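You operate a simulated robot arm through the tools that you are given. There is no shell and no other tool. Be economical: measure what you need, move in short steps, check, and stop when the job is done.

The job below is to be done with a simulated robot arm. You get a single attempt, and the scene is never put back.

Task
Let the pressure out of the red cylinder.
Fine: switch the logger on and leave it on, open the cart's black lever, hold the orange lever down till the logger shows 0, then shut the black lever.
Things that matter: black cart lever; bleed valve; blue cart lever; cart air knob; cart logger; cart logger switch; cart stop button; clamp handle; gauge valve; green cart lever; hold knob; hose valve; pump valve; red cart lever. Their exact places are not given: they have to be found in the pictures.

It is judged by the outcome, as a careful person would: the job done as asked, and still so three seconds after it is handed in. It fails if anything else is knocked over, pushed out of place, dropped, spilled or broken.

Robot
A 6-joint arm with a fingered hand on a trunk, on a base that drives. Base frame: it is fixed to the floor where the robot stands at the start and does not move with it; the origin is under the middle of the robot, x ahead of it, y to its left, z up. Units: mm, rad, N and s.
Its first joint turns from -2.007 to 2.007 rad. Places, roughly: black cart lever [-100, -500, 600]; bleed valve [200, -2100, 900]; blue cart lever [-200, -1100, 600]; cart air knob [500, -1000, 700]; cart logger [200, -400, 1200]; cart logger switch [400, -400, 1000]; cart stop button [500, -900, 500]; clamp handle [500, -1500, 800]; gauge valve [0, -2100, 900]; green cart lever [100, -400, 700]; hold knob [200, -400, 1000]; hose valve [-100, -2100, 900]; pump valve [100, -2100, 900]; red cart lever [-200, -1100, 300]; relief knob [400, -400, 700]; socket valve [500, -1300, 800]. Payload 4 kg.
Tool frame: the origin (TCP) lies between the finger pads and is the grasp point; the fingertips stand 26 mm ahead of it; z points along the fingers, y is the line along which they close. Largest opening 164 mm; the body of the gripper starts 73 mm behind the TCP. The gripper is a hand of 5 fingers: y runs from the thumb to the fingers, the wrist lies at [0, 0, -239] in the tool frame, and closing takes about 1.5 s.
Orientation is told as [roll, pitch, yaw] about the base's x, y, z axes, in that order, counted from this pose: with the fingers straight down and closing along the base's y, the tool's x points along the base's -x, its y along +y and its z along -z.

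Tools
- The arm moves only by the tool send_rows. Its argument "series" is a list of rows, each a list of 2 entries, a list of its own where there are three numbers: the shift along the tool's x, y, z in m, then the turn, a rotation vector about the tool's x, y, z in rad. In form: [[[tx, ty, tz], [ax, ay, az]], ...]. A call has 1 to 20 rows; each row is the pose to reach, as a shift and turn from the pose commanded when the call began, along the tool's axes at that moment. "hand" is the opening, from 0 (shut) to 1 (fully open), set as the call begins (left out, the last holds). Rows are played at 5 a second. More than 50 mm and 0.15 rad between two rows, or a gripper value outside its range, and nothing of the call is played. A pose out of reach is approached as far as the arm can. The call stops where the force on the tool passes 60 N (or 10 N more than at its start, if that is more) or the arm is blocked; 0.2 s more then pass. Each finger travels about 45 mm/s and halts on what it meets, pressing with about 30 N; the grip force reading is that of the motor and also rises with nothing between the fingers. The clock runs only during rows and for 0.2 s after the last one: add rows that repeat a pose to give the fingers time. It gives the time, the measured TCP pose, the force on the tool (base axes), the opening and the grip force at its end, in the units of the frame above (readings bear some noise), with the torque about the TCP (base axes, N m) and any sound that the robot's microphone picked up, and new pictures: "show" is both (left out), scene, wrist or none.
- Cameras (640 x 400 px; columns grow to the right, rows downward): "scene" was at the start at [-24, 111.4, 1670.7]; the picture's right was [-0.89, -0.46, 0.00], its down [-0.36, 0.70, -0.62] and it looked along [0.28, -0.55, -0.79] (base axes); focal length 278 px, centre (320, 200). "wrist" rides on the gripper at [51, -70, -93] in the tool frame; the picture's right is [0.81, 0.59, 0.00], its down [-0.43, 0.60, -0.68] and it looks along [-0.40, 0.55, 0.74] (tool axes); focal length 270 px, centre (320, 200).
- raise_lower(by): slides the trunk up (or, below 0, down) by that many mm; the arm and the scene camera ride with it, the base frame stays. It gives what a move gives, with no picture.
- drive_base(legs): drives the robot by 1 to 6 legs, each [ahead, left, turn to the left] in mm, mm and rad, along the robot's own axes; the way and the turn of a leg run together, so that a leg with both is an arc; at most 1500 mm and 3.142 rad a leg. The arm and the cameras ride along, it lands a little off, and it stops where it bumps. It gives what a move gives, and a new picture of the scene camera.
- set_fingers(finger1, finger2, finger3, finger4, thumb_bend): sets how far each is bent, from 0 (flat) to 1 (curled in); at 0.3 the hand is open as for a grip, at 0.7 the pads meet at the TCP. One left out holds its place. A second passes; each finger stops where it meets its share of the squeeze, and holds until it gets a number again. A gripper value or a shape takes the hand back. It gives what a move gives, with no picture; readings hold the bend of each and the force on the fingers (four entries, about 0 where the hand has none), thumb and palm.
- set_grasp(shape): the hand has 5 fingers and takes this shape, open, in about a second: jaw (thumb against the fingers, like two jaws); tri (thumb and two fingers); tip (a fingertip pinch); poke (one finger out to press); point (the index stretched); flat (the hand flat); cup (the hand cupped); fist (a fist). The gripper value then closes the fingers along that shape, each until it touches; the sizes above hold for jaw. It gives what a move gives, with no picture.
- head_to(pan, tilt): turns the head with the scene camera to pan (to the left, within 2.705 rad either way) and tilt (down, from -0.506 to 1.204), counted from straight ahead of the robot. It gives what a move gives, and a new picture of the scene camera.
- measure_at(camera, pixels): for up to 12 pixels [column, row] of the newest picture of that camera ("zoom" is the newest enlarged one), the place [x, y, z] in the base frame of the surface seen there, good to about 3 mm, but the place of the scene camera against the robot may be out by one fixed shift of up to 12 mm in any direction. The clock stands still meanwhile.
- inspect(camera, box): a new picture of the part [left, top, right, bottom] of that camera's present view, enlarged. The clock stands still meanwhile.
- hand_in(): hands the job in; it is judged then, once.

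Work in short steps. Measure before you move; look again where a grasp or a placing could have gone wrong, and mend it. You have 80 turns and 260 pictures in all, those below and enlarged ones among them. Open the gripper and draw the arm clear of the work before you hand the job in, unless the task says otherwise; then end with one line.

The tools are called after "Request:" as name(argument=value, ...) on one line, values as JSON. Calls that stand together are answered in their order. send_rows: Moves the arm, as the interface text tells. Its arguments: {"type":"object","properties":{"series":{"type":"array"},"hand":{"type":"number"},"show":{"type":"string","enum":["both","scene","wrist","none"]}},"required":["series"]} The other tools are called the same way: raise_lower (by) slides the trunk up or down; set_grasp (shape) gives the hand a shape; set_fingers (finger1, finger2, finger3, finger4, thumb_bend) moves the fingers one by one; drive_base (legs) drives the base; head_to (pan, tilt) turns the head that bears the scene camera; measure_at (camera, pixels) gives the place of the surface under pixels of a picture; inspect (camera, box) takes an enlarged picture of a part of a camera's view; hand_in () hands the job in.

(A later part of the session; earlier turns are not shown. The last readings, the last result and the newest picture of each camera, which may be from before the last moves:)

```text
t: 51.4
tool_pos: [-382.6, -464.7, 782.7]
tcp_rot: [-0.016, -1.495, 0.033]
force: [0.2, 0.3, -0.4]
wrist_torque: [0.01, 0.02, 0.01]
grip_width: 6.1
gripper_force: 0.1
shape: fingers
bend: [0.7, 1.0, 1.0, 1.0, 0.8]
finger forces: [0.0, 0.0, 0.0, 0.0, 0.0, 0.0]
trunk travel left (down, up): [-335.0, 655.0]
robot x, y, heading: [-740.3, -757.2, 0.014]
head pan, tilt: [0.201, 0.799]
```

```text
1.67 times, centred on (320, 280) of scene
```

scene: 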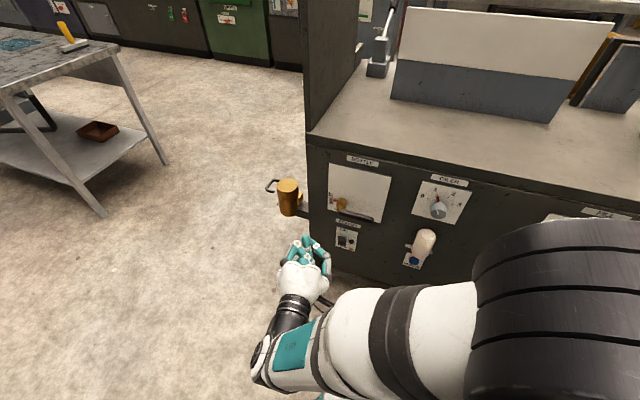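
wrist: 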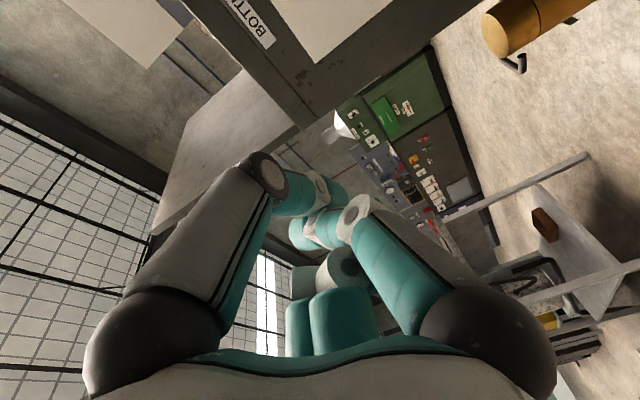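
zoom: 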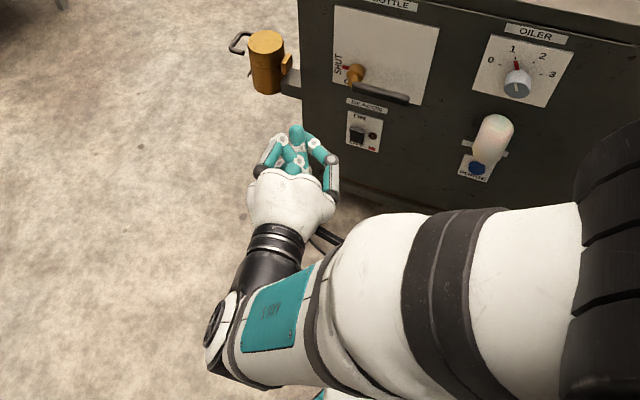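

finger1 seems caught behind the thumb. Opening the thumb first, then stretching finger1.

Request:
set_fingers(thumb_bend=0.2, finger1=0.0)

Request:
send_rows(series=[[[0, 0, 0], [0, 0, 0]], [[0, 0, 0], [0, 0, 0]], [[0, 0, 0], [0, 0, 0]]], show="wrist")

Request:
inspect(camera="scene", box=[220, 160, 420, 400])

```text
t: 52.4
tool_pos: [-382.1, -464.7, 782.0]
tcp_rot: [-0.016, -1.497, 0.032]
force: [0.0, -0.4, -0.9]
wrist_torque: [0.03, 0.02, 0.02]
grip_width: 114.9
gripper_force: 0.0
shape: fingers
bend: [0.01, 1.0, 1.0, 1.0, 0.2]
finger forces: [0.0, 0.1, 0.0, 0.0, 0.1, 0.0]
trunk travel left (down, up): [-335.0, 655.0]
robot x, y, heading: [-739.3, -759.3, 0.018]
head pan, tilt: [0.201, 0.799]
```

```text
t: 53.2
tool_pos: [-384.0, -465.2, 782.4]
tcp_rot: [-0.016, -1.495, 0.033]
force: [0.3, -0.4, 0.1]
wrist_torque: [0.0, -0.02, 0.04]
grip_width: 115.1
gripper_force: 0.2
shape: fingers
bend: [0.01, 1.0, 1.0, 1.0, 0.2]
finger forces: [0.0, 0.0, 0.0, 0.0, 0.1, 0.1]
trunk travel left (down, up): [-335.0, 655.0]
robot x, y, heading: [-739.6, -757.0, 0.013]
head pan, tilt: [0.201, 0.799]
```

wrist: 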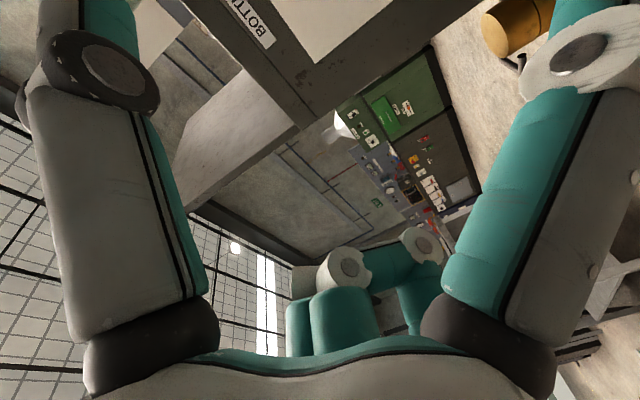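

```text
1.67 times, centred on (320, 280) of scene
```

zoom: 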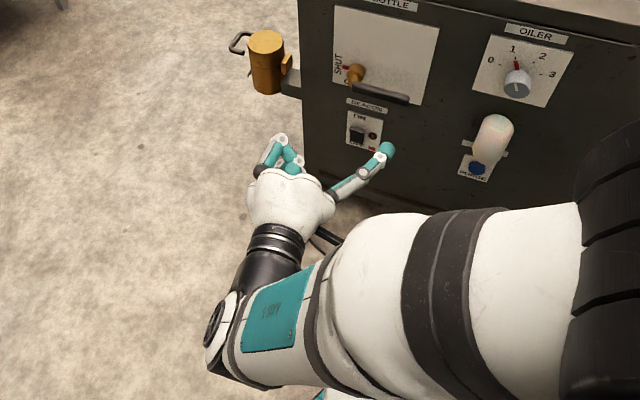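

I understand the hand now: a closed jaw gives a solid stub on the TCP axis. I'll take jaw closed, and drive round to face the cart front (heading -y) for the logger switch.

Request:
set_grasp(shape="jaw")

Request:
drive_base(legs=[[0, 1010, 0], [0, 0, -1.571], [0, 880, 0]])

Request:
raise_lower(by=200)

Request:
head_to(pan=0.3, tilt=0.75)

```text
t: 54.1
tool_pos: [-384.4, -463.8, 782.5]
tcp_rot: [-0.016, -1.495, 0.033]
force: [0.2, 0.2, -0.8]
wrist_torque: [0.02, 0.0, -0.02]
grip_width: 163.9
gripper_force: 0.1
shape: jaw
bend: [0.3, 0.3, 0.3, 0.3, 0.3]
finger forces: [0.0, 0.1, 0.0, 0.0, 0.1, 0.1]
trunk travel left (down, up): [-335.0, 655.0]
robot x, y, heading: [-739.3, -759.1, 0.017]
head pan, tilt: [0.201, 0.799]
```

```text
t: 67.4
tool_pos: [421.4, -15.9, 782.3]
tcp_rot: [-0.016, -1.496, -1.489]
force: [1.1, 0.1, 0.6]
wrist_torque: [0.04, -0.01, -0.04]
grip_width: 164.0
gripper_force: 0.1
shape: jaw
bend: [0.3, 0.3, 0.3, 0.3, 0.3]
finger forces: [0.0, 0.0, 0.1, 0.0, 0.1, 0.0]
trunk travel left (down, up): [-335.0, 655.0]
robot x, y, heading: [109.6, 330.3, -1.505]
head pan, tilt: [0.201, 0.799]
```

scene: 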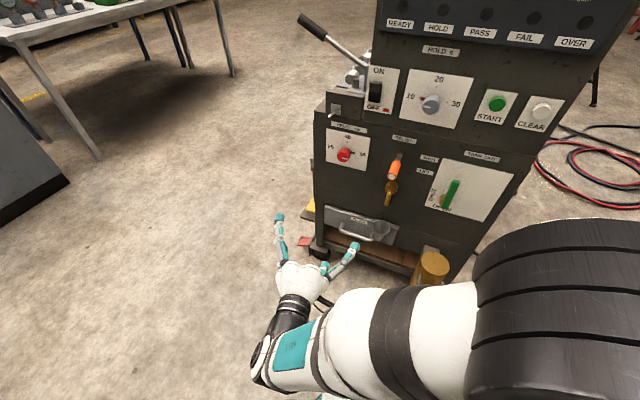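

```text
t: 69.6
tool_pos: [421.4, -17.6, 982.7]
tcp_rot: [-0.015, -1.498, -1.49]
force: [0.1, -0.8, 0.5]
wrist_torque: [0.0, 0.01, 0.0]
grip_width: 163.9
gripper_force: 0.1
shape: jaw
bend: [0.3, 0.3, 0.3, 0.3, 0.3]
finger forces: [0.0, 0.0, 0.1, 0.0, 0.1, 0.1]
trunk travel left (down, up): [-535.0, 455.0]
robot x, y, heading: [108.6, 325.0, -1.505]
head pan, tilt: [0.201, 0.799]
```

```text
t: 70.2
tool_pos: [419.5, -15.9, 982.9]
tcp_rot: [-0.017, -1.497, -1.49]
force: [0.0, 0.9, 0.0]
wrist_torque: [0.03, 0.01, 0.03]
grip_width: 164.2
gripper_force: 0.1
shape: jaw
bend: [0.3, 0.3, 0.3, 0.3, 0.3]
finger forces: [0.0, 0.0, 0.1, 0.1, 0.1, 0.0]
trunk travel left (down, up): [-535.0, 455.0]
robot x, y, heading: [107.9, 320.9, -1.508]
head pan, tilt: [0.3, 0.75]
```

scene: 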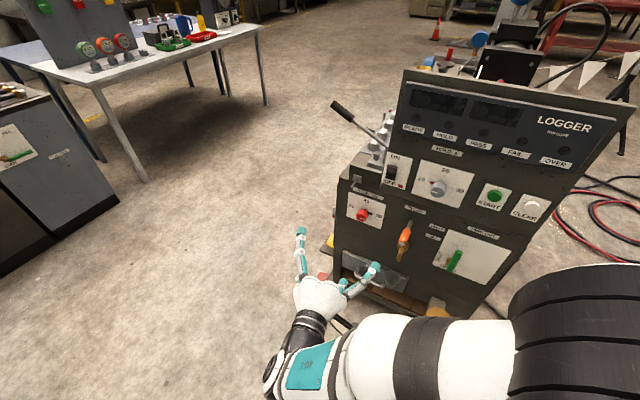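

Good view. Zoom on the switch and measure rocker and lever.

Request:
inspect(camera="scene", box=[330, 140, 470, 280])

Request:
measure_at(camera="scene", pixels=[[391, 168], [392, 174], [391, 182], [399, 160], [403, 183], [409, 226], [404, 240], [401, 253], [399, 264], [301, 230], [376, 266]])

```text
2.86 times, centred on (400, 210) of scene
```

zoom: 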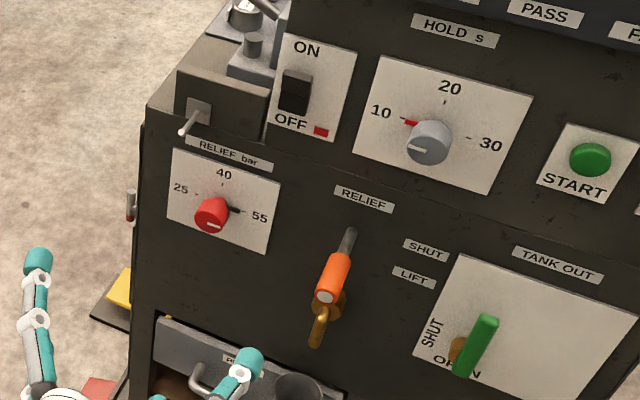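

```text
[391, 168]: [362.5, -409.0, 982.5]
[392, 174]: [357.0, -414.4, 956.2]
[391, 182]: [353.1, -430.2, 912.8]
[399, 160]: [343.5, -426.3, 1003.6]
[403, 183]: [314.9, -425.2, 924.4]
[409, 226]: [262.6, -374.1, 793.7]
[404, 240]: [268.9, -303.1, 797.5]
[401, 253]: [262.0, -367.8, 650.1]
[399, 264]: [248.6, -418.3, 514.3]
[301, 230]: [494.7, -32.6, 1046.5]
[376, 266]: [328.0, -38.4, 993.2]
```

Rocker top sticks out at (391,168) → about (362,-409,982); I need to press its upper half. I roll the hand about its axis by +90° so the closed fingers form a horizontal bar, and close it.

Request:
send_rows(series=[[[0, 0, 0], [0, 0, 0.14]], [[0, 0, 0], [0, 0, 0.28]], [[0, 0, 0], [0, 0, 0.42]], [[0, 0, 0], [0, 0, 0.56]], [[0, 0, 0], [0, 0, 0.7]], [[0, 0, 0], [0, 0, 0.84]], [[0, 0, 0], [0, 0, 0.98]], [[0, 0, 0], [0, 0, 1.12]], [[0, 0, 0], [0, 0, 1.26]], [[0, 0, 0], [0, 0, 1.4]], [[0, 0, 0], [0, 0, 1.54]], [[0, 0, 0], [0, 0, 1.54]]], hand=0)

Request:
inspect(camera="scene", box=[240, 190, 440, 370])

```text
t: 72.8
tool_pos: [421.1, -17.3, 983.9]
tcp_rot: [1.496, -0.03, -3.073]
force: [0.1, -1.2, 0.5]
wrist_torque: [0.02, 0.05, 0.03]
grip_width: 0.0
gripper_force: 29.8
shape: jaw
bend: [0.7, 0.7, 0.7, 0.7, 0.7]
finger forces: [0.1, 0.0, 0.1, 0.1, 0.0, 0.0]
trunk travel left (down, up): [-535.0, 455.0]
robot x, y, heading: [105.5, 325.2, -1.503]
head pan, tilt: [0.3, 0.75]
```

scene: 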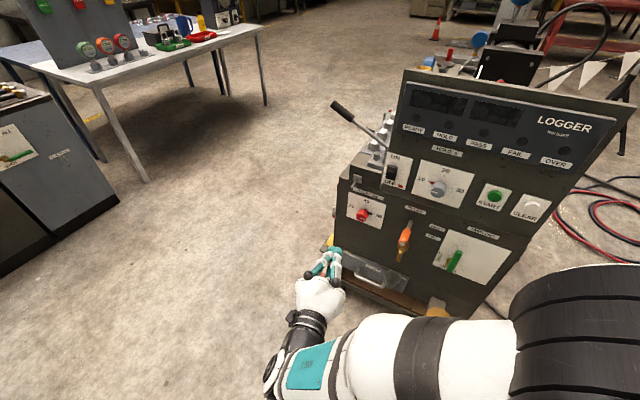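
wrist: 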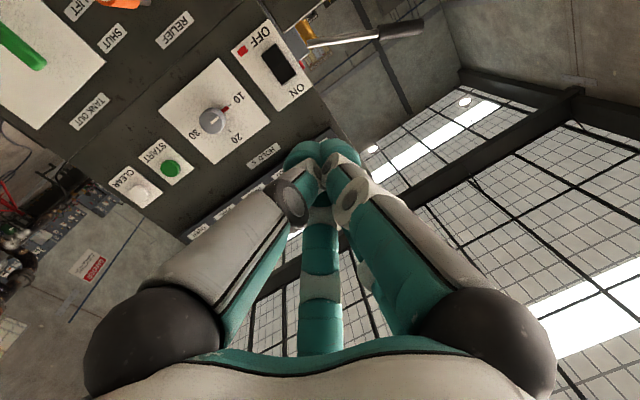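

```text
2.22 times, centred on (340, 280) of scene
```

zoom: 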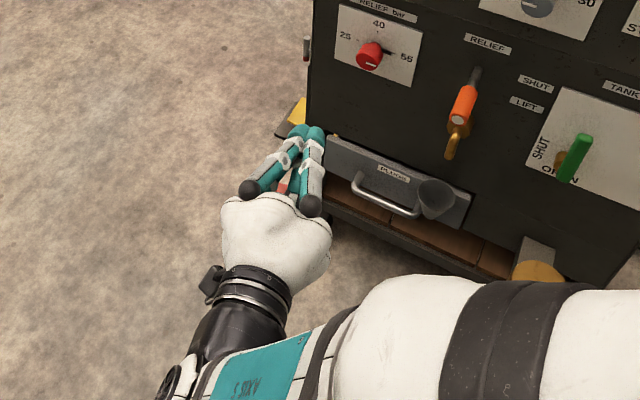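

The stub is tidy. Check tip positions at (331,250) and (338,250) against the TCP reading to find the camera's offset.

Request:
measure_at(camera="scene", pixels=[[331, 250], [338, 250], [335, 256], [334, 265], [391, 168], [388, 176], [391, 165]])

```text
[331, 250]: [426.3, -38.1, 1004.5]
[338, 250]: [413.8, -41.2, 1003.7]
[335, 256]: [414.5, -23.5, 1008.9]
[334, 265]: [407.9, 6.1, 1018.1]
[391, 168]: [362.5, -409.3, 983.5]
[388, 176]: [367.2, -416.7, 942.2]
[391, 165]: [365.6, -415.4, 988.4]
```

Tip matches TCP readings well (camera offset small). I drive 150 ahead for comfortable reach.

Request:
drive_base(legs=[[150, 0, 0]])

Request:
inspect(camera="scene", box=[280, 140, 440, 280])

```text
t: 74.2
tool_pos: [429.1, -173.1, 982.3]
tcp_rot: [1.494, -0.031, -3.079]
force: [0.3, -0.6, 0.2]
wrist_torque: [0.01, -0.01, -0.05]
grip_width: 0.0
gripper_force: 29.7
shape: jaw
bend: [0.7, 0.7, 0.7, 0.7, 0.7]
finger forces: [0.1, 0.0, 0.0, 0.0, 0.0, 0.1]
trunk travel left (down, up): [-535.0, 455.0]
robot x, y, heading: [121.0, 168.4, -1.508]
head pan, tilt: [0.3, 0.75]
```

scene: 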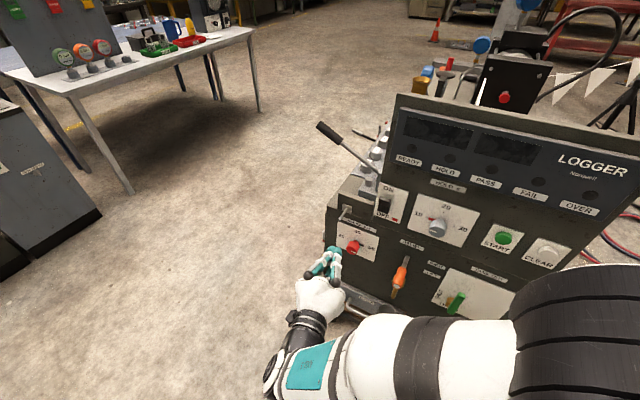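

```text
2.86 times, centred on (360, 210) of scene
```

zoom: 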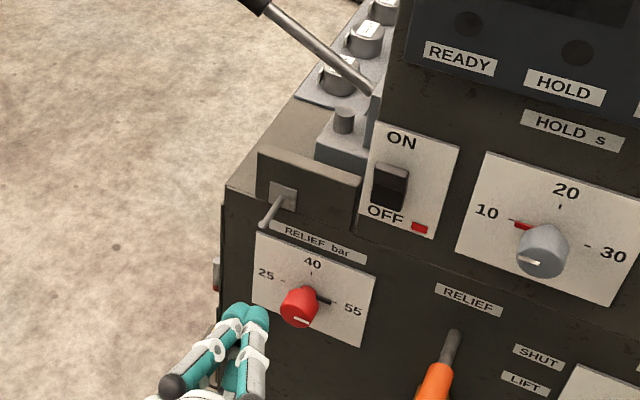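

Approach the rocker: to about (362,-355,992), stopping about 28 mm short with the tip.

Request:
measure_at(camera="scene", pixels=[[385, 200], [384, 206], [386, 214], [339, 249]])

Request:
send_rows(series=[[[-0.016, 0.004, 0.035], [0, 0, 0]], [[-0.032, 0.008, 0.07], [0, 0, 0]], [[-0.048, 0.012, 0.105], [0, 0, 0]], [[-0.064, 0.017, 0.14], [0, 0, 0]], [[-0.0796, 0.021, 0.176], [0, 0, 0]], [[-0.0796, 0.021, 0.176], [0, 0, 0]]], show="scene")

Request:
inspect(camera="scene", box=[320, 140, 480, 280])

```text
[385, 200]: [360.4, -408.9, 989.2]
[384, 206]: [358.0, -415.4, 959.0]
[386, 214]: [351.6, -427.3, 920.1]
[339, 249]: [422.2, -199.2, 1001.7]
```

```text
t: 75.6
tool_pos: [362.3, -354.8, 991.8]
tcp_rot: [1.494, -0.031, -3.077]
force: [-0.2, 0.5, 0.4]
wrist_torque: [-0.01, 0.01, 0.01]
grip_width: 0.1
gripper_force: 29.8
shape: jaw
bend: [0.7, 0.7, 0.7, 0.7, 0.7]
finger forces: [0.0, 0.0, 0.0, 0.0, 0.0, 0.0]
out of reach, approached as far as the arm can: row 1, 2
trunk travel left (down, up): [-535.0, 455.0]
robot x, y, heading: [116.7, 171.6, -1.509]
head pan, tilt: [0.3, 0.75]
```

scene: 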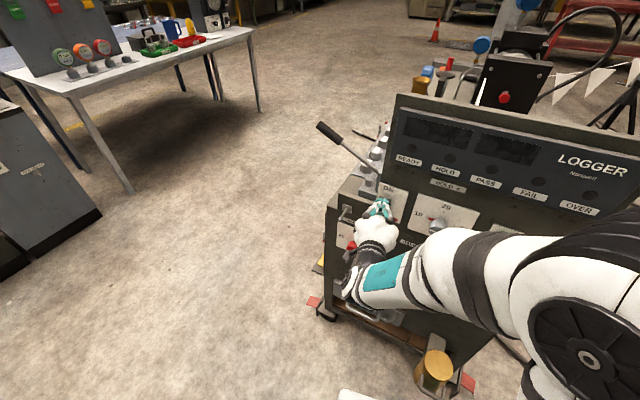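

```text
2.86 times, centred on (400, 210) of scene
```

zoom: 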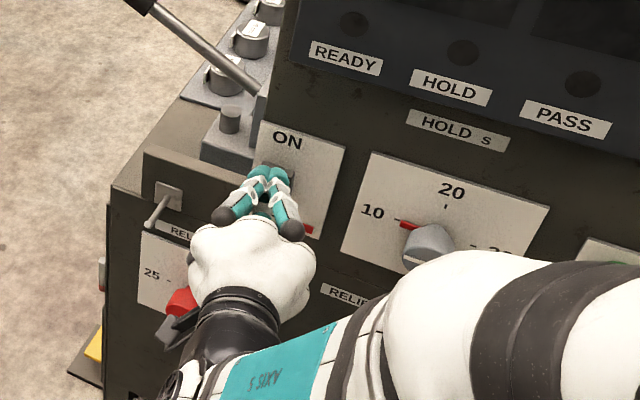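

Tip lines up with the rocker's upper half. Press forward in small steps, up to 40 mm.

Request:
send_rows(series=[[[0, 0.002, 0.01], [0, 0, 0]], [[0, 0.003, 0.02], [0, 0, 0]], [[0, 0.004, 0.026], [0, 0, 0]], [[0, 0.004, 0.03], [0, 0, 0]], [[0, 0.004, 0.034], [0, 0, 0]], [[0, 0.004, 0.038], [0, 0, 0]], [[0, 0.004, 0.042], [0, 0, 0]]], show="scene")

Request:
inspect(camera="scene", box=[340, 80, 640, 260])

```text
t: 76.9
tool_pos: [364.6, -380.2, 994.4]
tcp_rot: [1.493, -0.033, -3.071]
force: [-2.5, 34.1, 6.2]
wrist_torque: [-0.01, 0.03, -0.33]
grip_width: 0.0
gripper_force: 30.1
shape: jaw
bend: [0.7, 0.7, 0.7, 0.7, 0.7]
finger forces: [0.0, 0.1, 0.0, 99.5, 0.0, 0.1]
trunk travel left (down, up): [-535.0, 455.0]
robot x, y, heading: [119.2, 170.9, -1.503]
head pan, tilt: [0.3, 0.75]
stopped in row 6: the force on the tool passed its limit (the readings are from after the stop); the commanded pose is now the measured one
```

scene: 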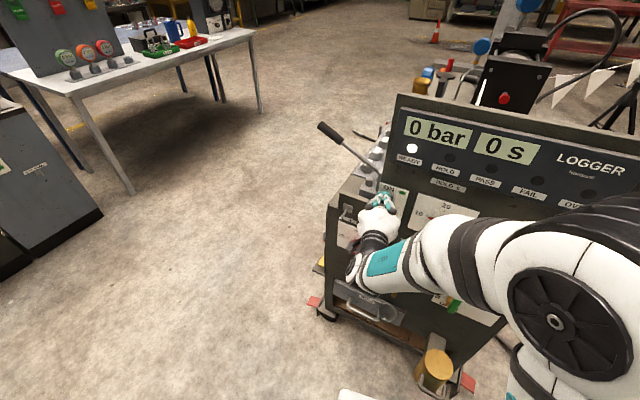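

```text
2.13 times, centred on (490, 170) of scene
```

zoom: 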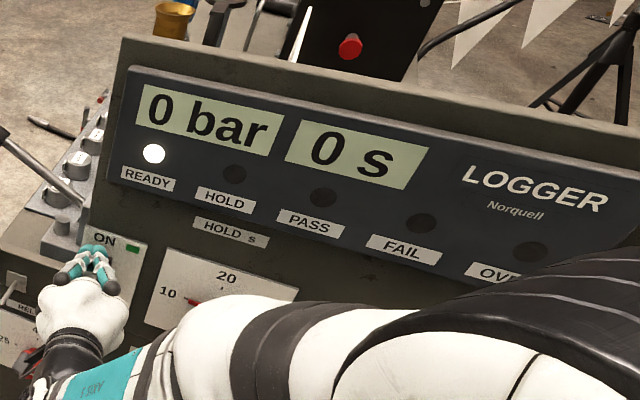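

Logger is on (0 bar, READY). Retract the hand straight back.

Request:
send_rows(series=[[[0, 0, -0.035], [0, 0, 0]], [[0, 0, -0.07], [0, 0, 0]], [[0, 0, -0.105], [0, 0, 0]], [[0.02, 0, -0.14], [0, 0, 0]], [[0.04, 0, -0.175], [0, 0, 0]], [[0.06, 0, -0.2], [0, 0, 0]]], show="none")

Request:
drive_base(legs=[[-150, 0, 0], [0, -870, 0], [0, 0, 1.51]])

```text
t: 78.3
tool_pos: [426.7, -183.7, 1004.9]
tcp_rot: [1.488, -0.035, -3.077]
force: [0.4, -0.2, 0.2]
wrist_torque: [0.0, -0.02, 0.02]
grip_width: 0.0
gripper_force: 29.9
shape: jaw
bend: [0.7, 0.7, 0.7, 0.7, 0.7]
finger forces: [0.1, 0.0, 0.0, 0.1, 0.1, 0.0]
out of reach, approached as far as the arm can: row 2, 3, 4, 5, 6
trunk travel left (down, up): [-535.0, 455.0]
robot x, y, heading: [118.5, 175.6, -1.512]
head pan, tilt: [0.3, 0.75]
```

```text
t: 87.5
tool_pos: [-369.9, 544.1, 1003.1]
tcp_rot: [1.489, -0.036, -1.603]
force: [0.7, -0.2, -0.2]
wrist_torque: [-0.03, 0.01, -0.04]
grip_width: 0.1
gripper_force: 30.1
shape: jaw
bend: [0.7, 0.7, 0.7, 0.7, 0.7]
finger forces: [0.0, 0.1, 0.0, 0.0, 0.1, 0.0]
trunk travel left (down, up): [-535.0, 455.0]
robot x, y, heading: [-756.2, 274.3, -0.037]
head pan, tilt: [0.3, 0.75]
```

scene: 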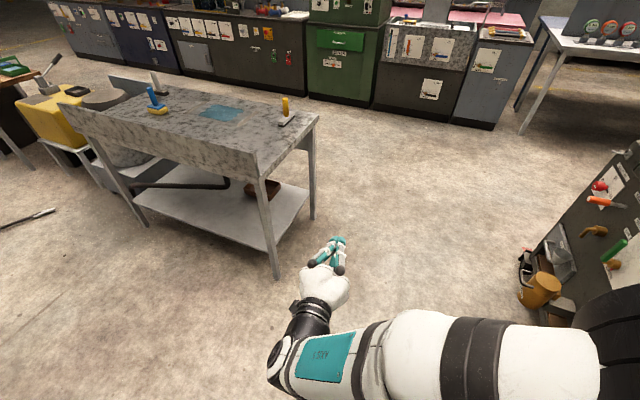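

Next: drive right to face the black lever, lower the trunk 350.

Request:
drive_base(legs=[[0, -1090, 0.037]])

Request:
raise_lower(by=-350)

Request:
head_to(pan=0.3, tilt=0.8)

Request:
inspect(camera="scene", box=[280, 120, 460, 300])

```text
t: 93.1
tool_pos: [-396.8, -540.0, 1002.9]
tcp_rot: [1.489, -0.035, -1.564]
force: [0.8, -0.2, -1.3]
wrist_torque: [-0.03, 0.03, 0.03]
grip_width: 0.0
gripper_force: 29.9
shape: jaw
bend: [0.7, 0.7, 0.7, 0.7, 0.7]
finger forces: [0.0, 0.0, 0.0, 0.0, 0.0, 0.0]
trunk travel left (down, up): [-535.0, 455.0]
robot x, y, heading: [-771.6, -828.1, 0.007]
head pan, tilt: [0.3, 0.75]
```

scene: 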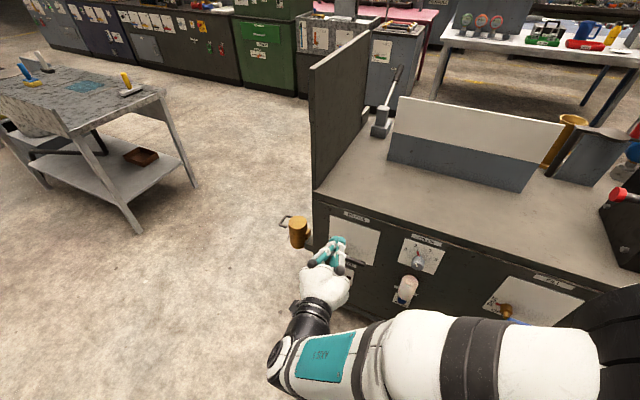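

```text
t: 96.5
tool_pos: [-396.0, -540.5, 654.2]
tcp_rot: [1.488, -0.034, -1.564]
force: [-0.2, -0.1, -0.1]
wrist_torque: [0.0, -0.01, 0.03]
grip_width: 0.0
gripper_force: 29.9
shape: jaw
bend: [0.7, 0.7, 0.7, 0.7, 0.7]
finger forces: [0.0, 0.0, 0.0, 0.0, 0.0, 0.0]
trunk travel left (down, up): [-185.0, 805.0]
robot x, y, heading: [-771.8, -824.5, 0.005]
head pan, tilt: [0.3, 0.75]
```

```text
t: 97.2
tool_pos: [-396.9, -540.3, 653.5]
tcp_rot: [1.488, -0.036, -1.563]
force: [0.2, 0.1, -0.5]
wrist_torque: [0.02, 0.01, 0.0]
grip_width: 0.0
gripper_force: 30.0
shape: jaw
bend: [0.7, 0.7, 0.7, 0.7, 0.7]
finger forces: [0.0, 0.0, 0.0, 0.0, 0.1, 0.0]
trunk travel left (down, up): [-185.0, 805.0]
robot x, y, heading: [-772.3, -827.8, 0.007]
head pan, tilt: [0.3, 0.799]
```

scene: 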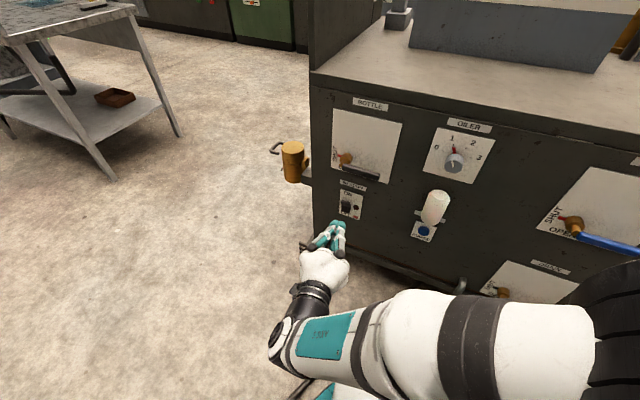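

```text
2.22 times, centred on (370, 210) of scene
```

zoom: 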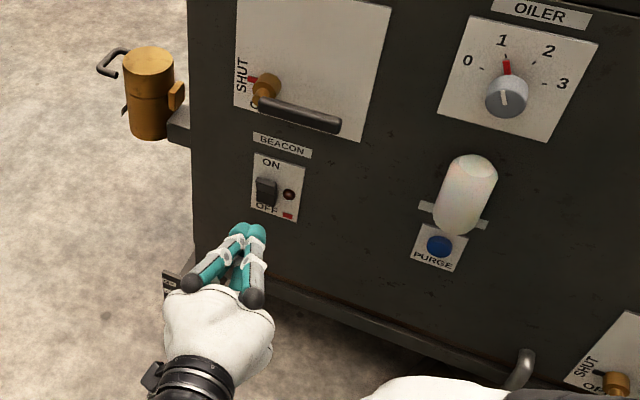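

Measure the handle along its length using the zoom.

Request:
measure_at(camera="zoom", pixels=[[265, 85], [266, 103], [280, 107], [300, 113], [320, 118], [334, 123], [320, 124], [336, 132], [240, 90], [350, 60], [250, 232], [262, 231]])

```text
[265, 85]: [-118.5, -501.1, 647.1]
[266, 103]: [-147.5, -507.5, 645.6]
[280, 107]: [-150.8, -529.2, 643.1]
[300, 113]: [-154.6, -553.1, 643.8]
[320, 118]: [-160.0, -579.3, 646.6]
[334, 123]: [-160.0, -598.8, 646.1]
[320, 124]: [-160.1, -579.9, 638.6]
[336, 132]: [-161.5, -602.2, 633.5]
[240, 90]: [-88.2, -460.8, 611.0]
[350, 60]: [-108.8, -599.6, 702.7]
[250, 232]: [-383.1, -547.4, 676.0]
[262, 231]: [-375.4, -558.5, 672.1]
```

Handle: x≈-153, y -507…-605, z≈638, pivot (-118,-501,638). I open the hand partly (thumb below, fingers above) and approach to x≈-215 first.

Request:
send_rows(series=[[[-0.012, 0, 0.04], [0, 0, 0]], [[-0.024, -0.001, 0.08], [0, 0, 0]], [[-0.036, -0.002, 0.12], [0, 0, 0]], [[-0.036, -0.002, 0.155], [0, 0, 0]], [[-0.036, -0.002, 0.1825], [0, 0, 0]], [[-0.036, -0.002, 0.1825], [0, 0, 0]], [[-0.036, -0.002, 0.1825], [0, 0, 0]]], hand=0.45)

Request:
inspect(camera="scene", box=[300, 100, 440, 260])

```text
t: 98.8
tool_pos: [-212.3, -575.8, 636.0]
tcp_rot: [1.488, -0.034, -1.564]
force: [0.2, -0.4, -0.2]
wrist_torque: [0.02, 0.0, -0.01]
grip_width: 73.5
gripper_force: 0.0
shape: jaw
bend: [0.39, 0.39, 0.39, 0.39, 0.7]
finger forces: [0.0, 0.0, 0.0, 0.0, 0.0, 0.0]
trunk travel left (down, up): [-185.0, 805.0]
robot x, y, heading: [-770.8, -829.3, 0.009]
head pan, tilt: [0.3, 0.799]
```

scene: 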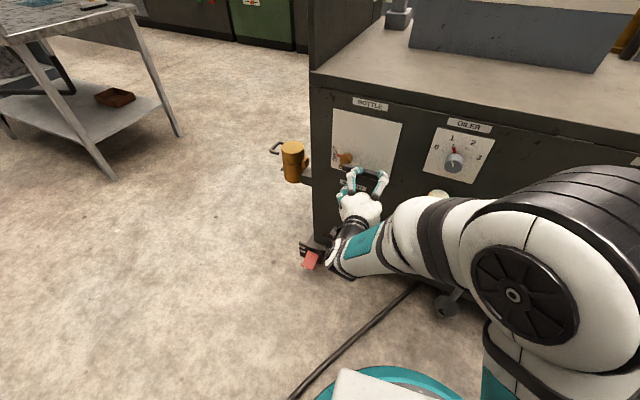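
wrist: 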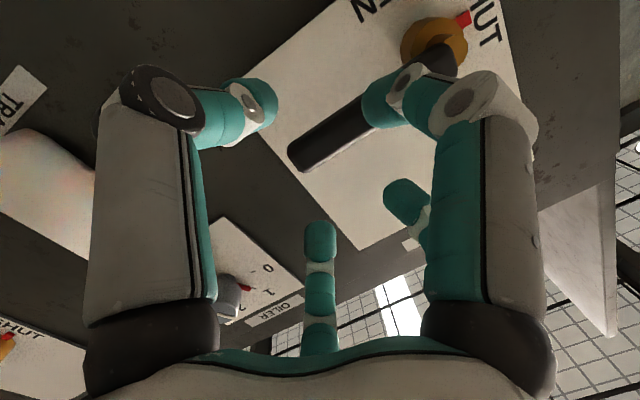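

```text
2.50 times, centred on (370, 180) of scene
```

zoom: 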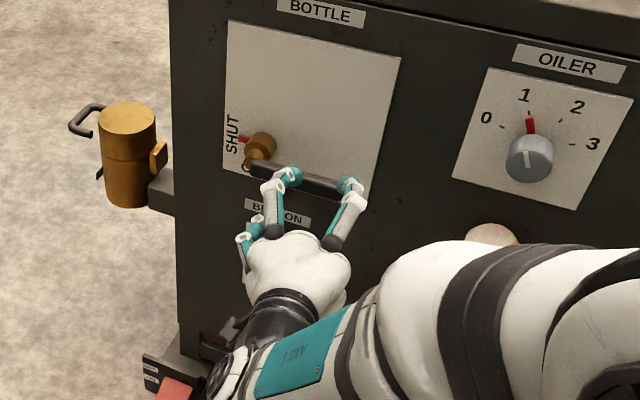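

I need to know which digit is where; measuring the four visible tips in the zoom.

Request:
measure_at(camera="zoom", pixels=[[290, 175], [350, 183], [258, 222], [243, 239], [273, 185], [338, 215], [272, 232], [315, 183], [258, 170]])

Request:
inspect(camera="wrist", box=[80, 0, 560, 300])

```text
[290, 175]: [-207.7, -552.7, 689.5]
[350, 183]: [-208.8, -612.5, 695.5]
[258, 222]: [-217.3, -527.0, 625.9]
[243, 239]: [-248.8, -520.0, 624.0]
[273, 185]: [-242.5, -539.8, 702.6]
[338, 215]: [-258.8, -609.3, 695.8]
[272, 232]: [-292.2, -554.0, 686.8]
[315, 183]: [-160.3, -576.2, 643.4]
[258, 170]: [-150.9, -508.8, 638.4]
```

```text
1.33 times, centred on (320, 150) of wrist
```

zoom: 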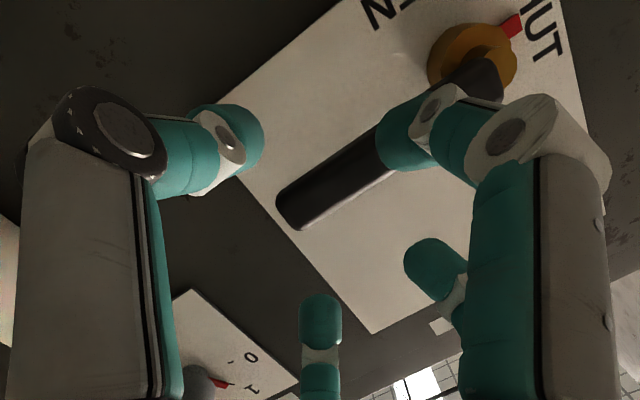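

Two fingers are above (z≈690) and one digit at z≈626 just under handle height. I go in while dropping ~10 mm so that the lower digits pass under the handle.

Request:
send_rows(series=[[[0, -0.006, 0.0], [0, 0, 0]], [[0, -0.006, 0.012], [0, 0, 0]], [[0, -0.006, 0.024], [0, 0, 0]], [[0, -0.006, 0.036], [0, 0, 0]], [[0, -0.006, 0.046], [0, 0, 0]], [[0, -0.006, 0.054], [0, 0, 0]]])

Request:
inspect(camera="scene", box=[310, 110, 430, 220])

```text
t: 100.2
tool_pos: [-160.6, -576.2, 626.9]
tcp_rot: [1.488, -0.034, -1.563]
force: [-0.4, -0.4, -0.4]
wrist_torque: [0.02, 0.01, 0.0]
grip_width: 73.5
gripper_force: 0.1
shape: jaw
bend: [0.39, 0.39, 0.39, 0.39, 0.7]
finger forces: [0.0, 0.0, 0.0, 0.0, 0.0, 0.0]
trunk travel left (down, up): [-185.0, 805.0]
robot x, y, heading: [-768.7, -830.8, 0.003]
head pan, tilt: [0.3, 0.799]
```

scene: 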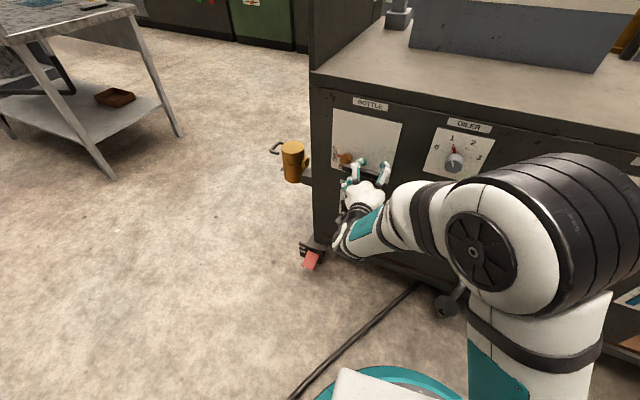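
wrist: 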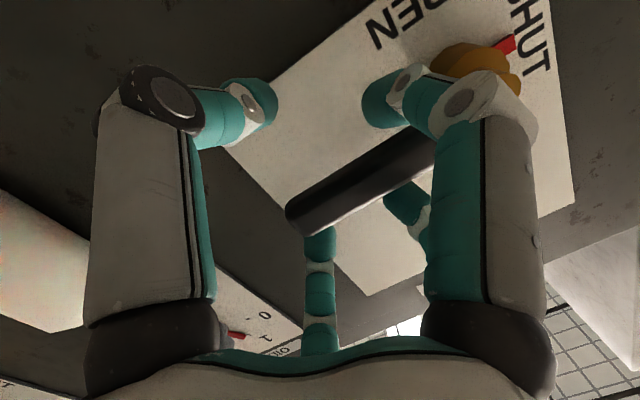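

```text
3.64 times, centred on (370, 165) of scene
```

zoom: 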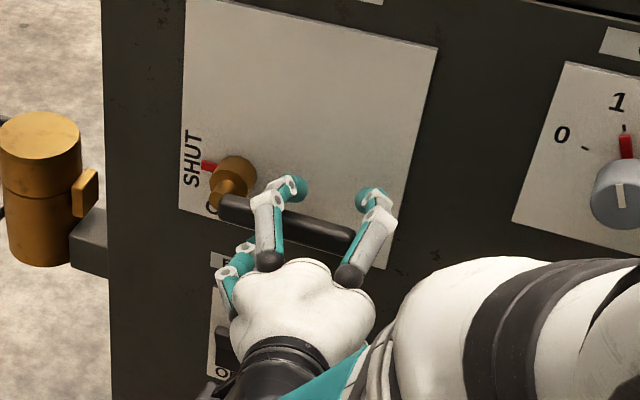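

The handle lies caged between upper and lower digits. Close on it gently.

Request:
send_rows(series=[[[0, 0, 0], [0, 0, 0]], [[0, 0, 0], [0, 0, 0]], [[0, 0, 0], [0, 0, 0]], [[0, 0, 0], [0, 0, 0]], [[0, 0, 0], [0, 0, 0]], [[0, 0, 0], [0, 0, 0]]], hand=0.1)

Request:
inspect(camera="scene", box=[310, 110, 430, 220])

```text
t: 101.6
tool_pos: [-161.3, -576.9, 626.6]
tcp_rot: [1.488, -0.036, -1.565]
force: [2.8, 0.0, 6.5]
wrist_torque: [0.03, -0.07, 0.02]
grip_width: 17.6
gripper_force: 0.0
shape: jaw
bend: [0.6, 0.56, 0.58, 0.59, 0.7]
finger forces: [1.6, 5.4, 4.1, 2.1, 0.1, 0.0]
trunk travel left (down, up): [-185.0, 805.0]
robot x, y, heading: [-772.5, -829.6, 0.007]
head pan, tilt: [0.3, 0.799]
```

scene: 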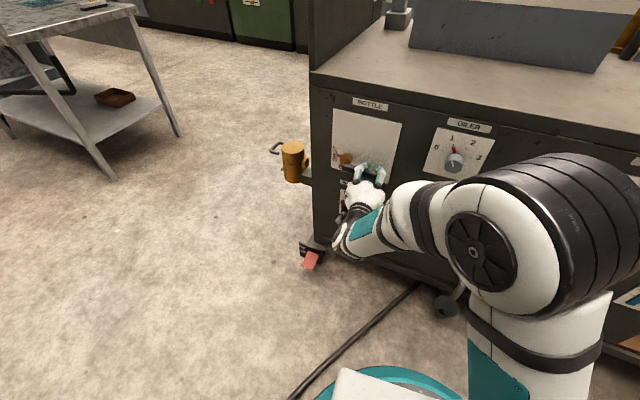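
wrist: 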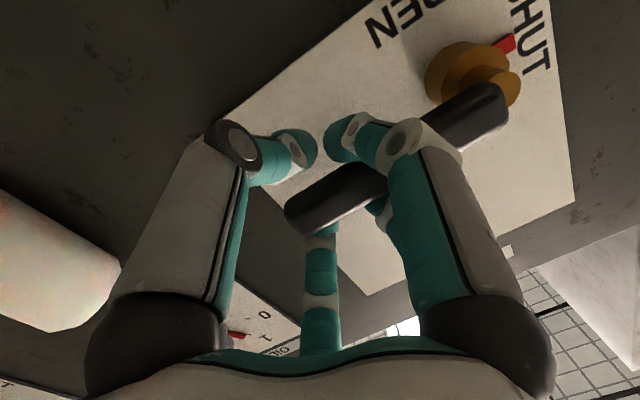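

```text
3.64 times, centred on (370, 165) of scene
```

zoom: 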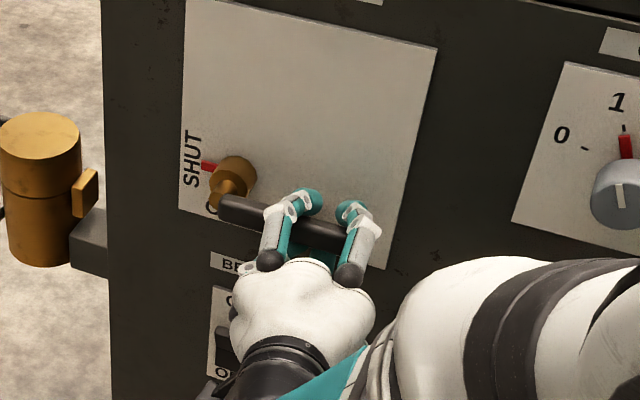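

Upper fingers touch (few N). Now turn the handle up along its arc with matching roll; the first quarter, then check.

Request:
send_rows(series=[[[-0.0013, 0.01, -0.0009], [0, 0, -0.13]], [[-0.0012, 0.02, -0.0017], [0, 0, -0.26]], [[0.0001, 0.0299, -0.0023], [0, 0, -0.39]], [[0.0027, 0.0394, -0.0026], [0, 0, -0.52]]])

Request:
inspect(camera="scene", box=[310, 110, 430, 220])

```text
t: 102.6
tool_pos: [-158.9, -571.3, 667.2]
tcp_rot: [1.475, -0.556, -1.514]
force: [2.9, 0.5, 0.6]
wrist_torque: [0.12, 0.07, -0.06]
grip_width: 17.1
gripper_force: 0.0
shape: jaw
bend: [0.6, 0.57, 0.59, 0.6, 0.7]
finger forces: [1.9, 5.5, 2.5, 3.9, 0.1, 0.0]
trunk travel left (down, up): [-185.0, 805.0]
robot x, y, heading: [-770.5, -824.7, 0.005]
head pan, tilt: [0.3, 0.799]
```

scene: 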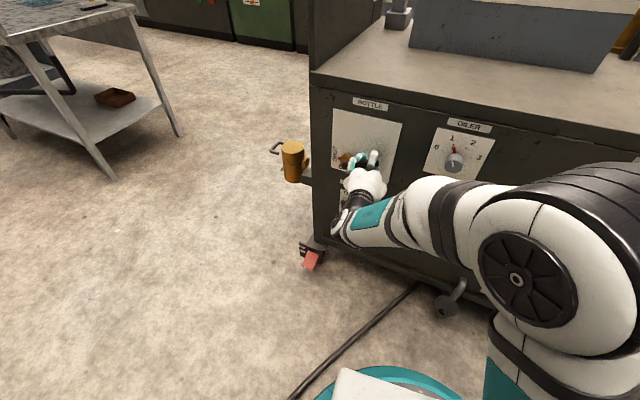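
wrist: 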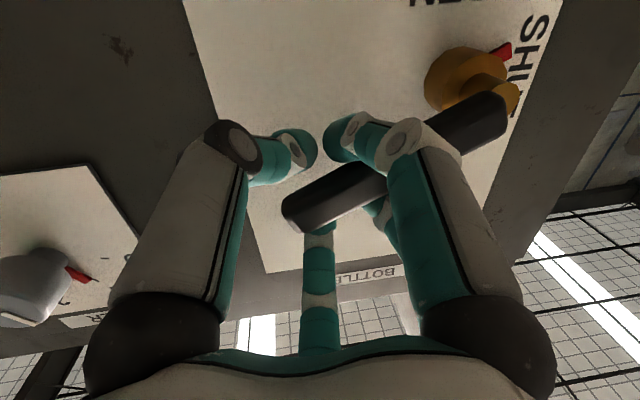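

```text
3.64 times, centred on (370, 165) of scene
```

zoom: 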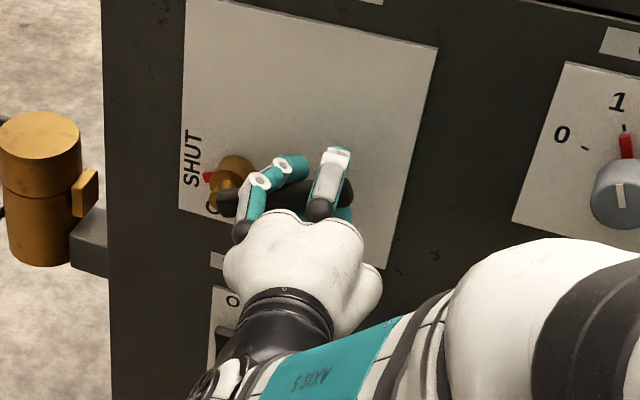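

The handle follows (force small). Continue the arc to vertical.

Request:
send_rows(series=[[[-0.0013, 0.0099, -0.0002], [0, 0, -0.13]], [[-0.0012, 0.0198, -0.0002], [0, 0, -0.26]], [[0.0001, 0.0298, 0.0001], [0, 0, -0.39]], [[0.0027, 0.0395, 0.0006], [0, 0, -0.52]], [[0.0065, 0.0488, 0.0012], [0, 0, -0.65]], [[0.0115, 0.0574, 0.0021], [0, 0, -0.78]], [[0.0176, 0.0654, 0.0031], [0, 0, -0.91]], [[0.0246, 0.0725, 0.0042], [0, 0, -1.04]]])

Request:
inspect(camera="scene", box=[310, 110, 430, 220])

```text
t: 104.4
tool_pos: [-152.5, -512.4, 717.4]
tcp_rot: [-0.305, -1.487, 0.312]
force: [11.8, -2.8, 10.5]
wrist_torque: [0.21, -0.18, -0.17]
grip_width: 16.4
gripper_force: 0.1
shape: jaw
bend: [0.75, 0.59, 0.59, 0.58, 0.7]
finger forces: [2.3, 6.6, 3.8, 6.6, 0.0, 0.0]
trunk travel left (down, up): [-185.0, 805.0]
robot x, y, heading: [-772.7, -826.3, 0.007]
head pan, tilt: [0.3, 0.799]
```

scene: 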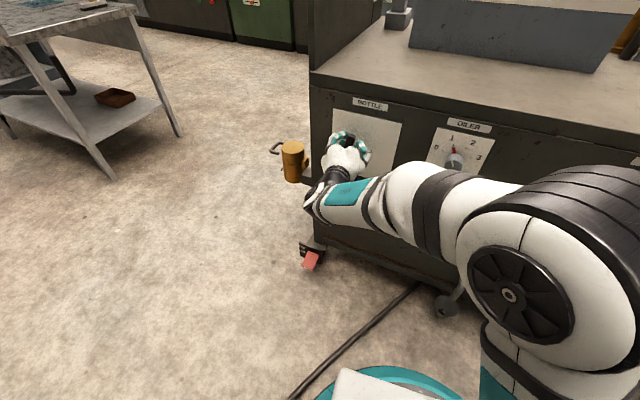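
wrist: 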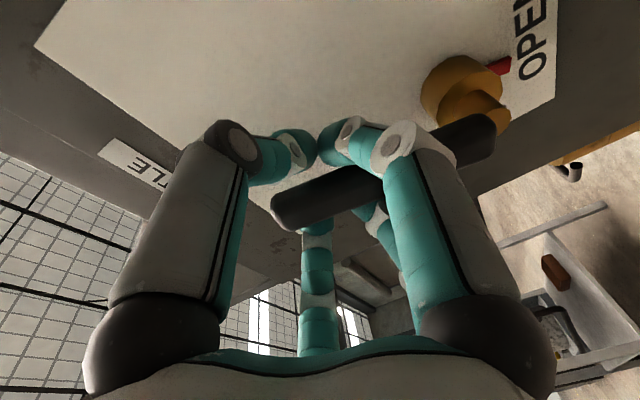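

```text
3.64 times, centred on (370, 165) of scene
```

zoom: 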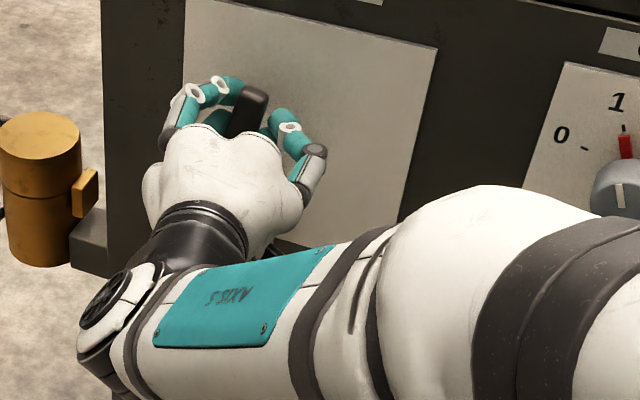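

Handle is near vertical with pointer at OPEN. A small extra nudge to make sure it's at the stop.

Request:
send_rows(series=[[[0, 0.004, 0], [0, 0, -0.04]], [[0.001, 0.009, 0], [0, 0, -0.1]]], show="wrist")

```text
t: 105.0
tool_pos: [-153.1, -502.9, 712.8]
tcp_rot: [-0.986, -1.421, 0.997]
force: [8.4, -0.4, 9.9]
wrist_torque: [0.22, -0.11, -0.07]
grip_width: 16.5
gripper_force: 0.0
shape: jaw
bend: [0.75, 0.59, 0.58, 0.58, 0.7]
finger forces: [2.4, 5.7, 4.2, 6.4, 0.0, 0.0]
trunk travel left (down, up): [-185.0, 805.0]
robot x, y, heading: [-770.5, -828.4, 0.002]
head pan, tilt: [0.3, 0.799]
```

wrist: 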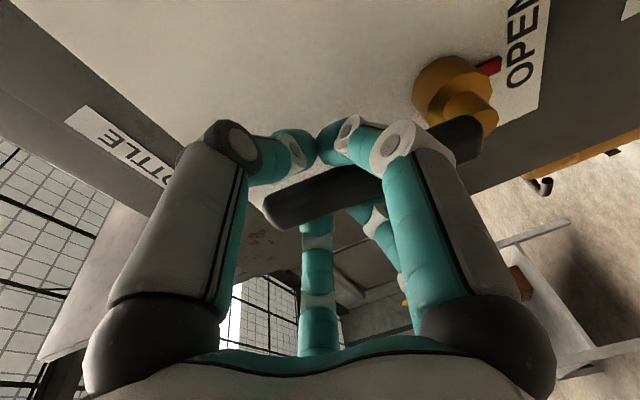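

The pointer moved on towards the middle of OPEN. Another nudge to find the stop.

Request:
send_rows(series=[[[0, 0.004, 0], [0, 0, -0.05]], [[0.001, 0.009, 0], [0, 0, -0.1]]], show="wrist")

Request:
inspect(camera="scene", box=[310, 110, 430, 220])

```text
t: 105.6
tool_pos: [-154.9, -494.8, 712.3]
tcp_rot: [-1.219, -1.332, 1.233]
force: [5.0, -3.0, 8.3]
wrist_torque: [0.25, -0.14, -0.08]
grip_width: 16.6
gripper_force: 0.0
shape: jaw
bend: [0.61, 0.59, 0.58, 0.58, 0.7]
finger forces: [3.0, 5.3, 2.8, 8.0, 0.0, 0.1]
trunk travel left (down, up): [-185.0, 805.0]
robot x, y, heading: [-770.3, -826.2, 0.005]
head pan, tilt: [0.3, 0.799]
```

wrist: 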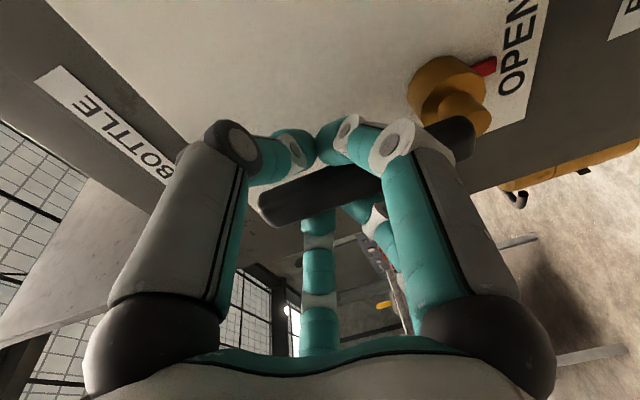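

```text
3.64 times, centred on (370, 165) of scene
```

zoom: 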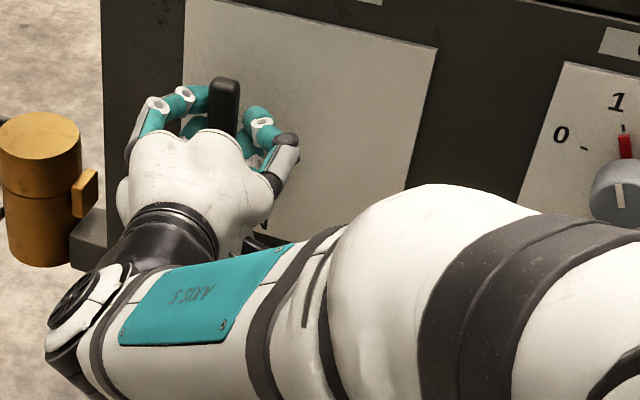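

Handle looks vertical. Release and withdraw, then inspect.

Request:
send_rows(series=[[[0, 0, 0], [0, 0, 0]], [[0, 0, 0], [0, 0, 0]], [[0, 0, 0], [0, 0, 0]], [[0, 0, 0], [0, 0, 0]], [[0, 0, -0.03], [0, 0, 0]], [[0, 0, -0.06], [0, 0, 0]], [[0, 0, -0.1], [0, 0, 0]], [[0, 0, -0.14], [0, 0, 0]]], hand=0.45)

Request:
inspect(camera="scene", box=[310, 100, 430, 220])

```text
t: 107.4
tool_pos: [-292.2, -495.2, 724.7]
tcp_rot: [-1.215, -1.331, 1.229]
force: [0.4, 0.2, -0.9]
wrist_torque: [0.04, 0.01, 0.02]
grip_width: 73.4
gripper_force: 0.1
shape: jaw
bend: [0.39, 0.39, 0.39, 0.39, 0.7]
finger forces: [0.0, 0.0, 0.1, 0.1, 0.0, 0.1]
trunk travel left (down, up): [-185.0, 805.0]
robot x, y, heading: [-770.0, -825.7, 0.006]
head pan, tilt: [0.3, 0.799]
```

scene: 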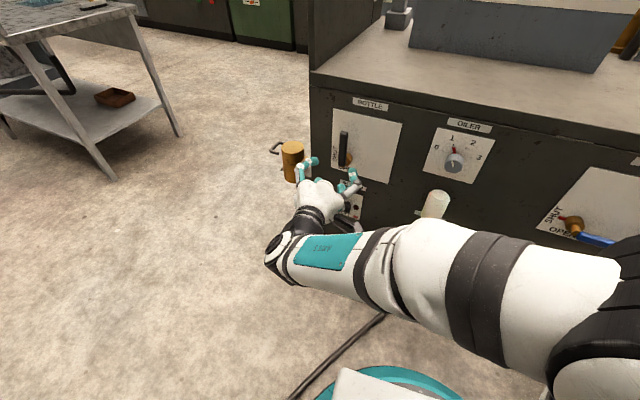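
wrist: 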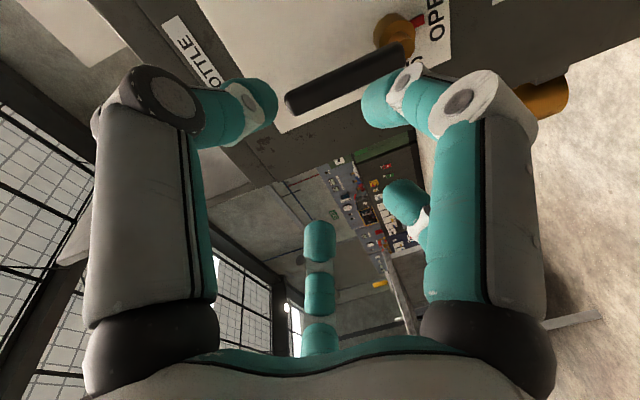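

```text
3.33 times, centred on (370, 160) of scene
```

zoom: 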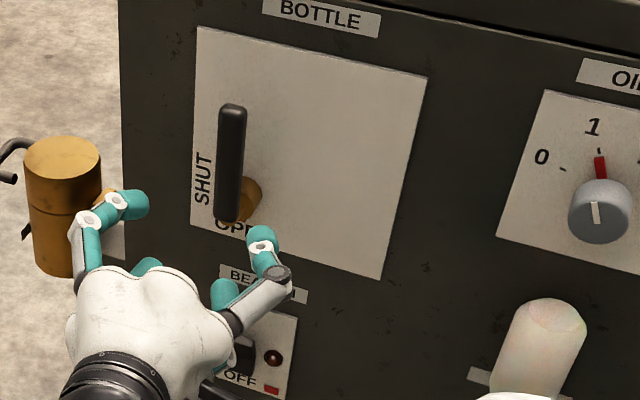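

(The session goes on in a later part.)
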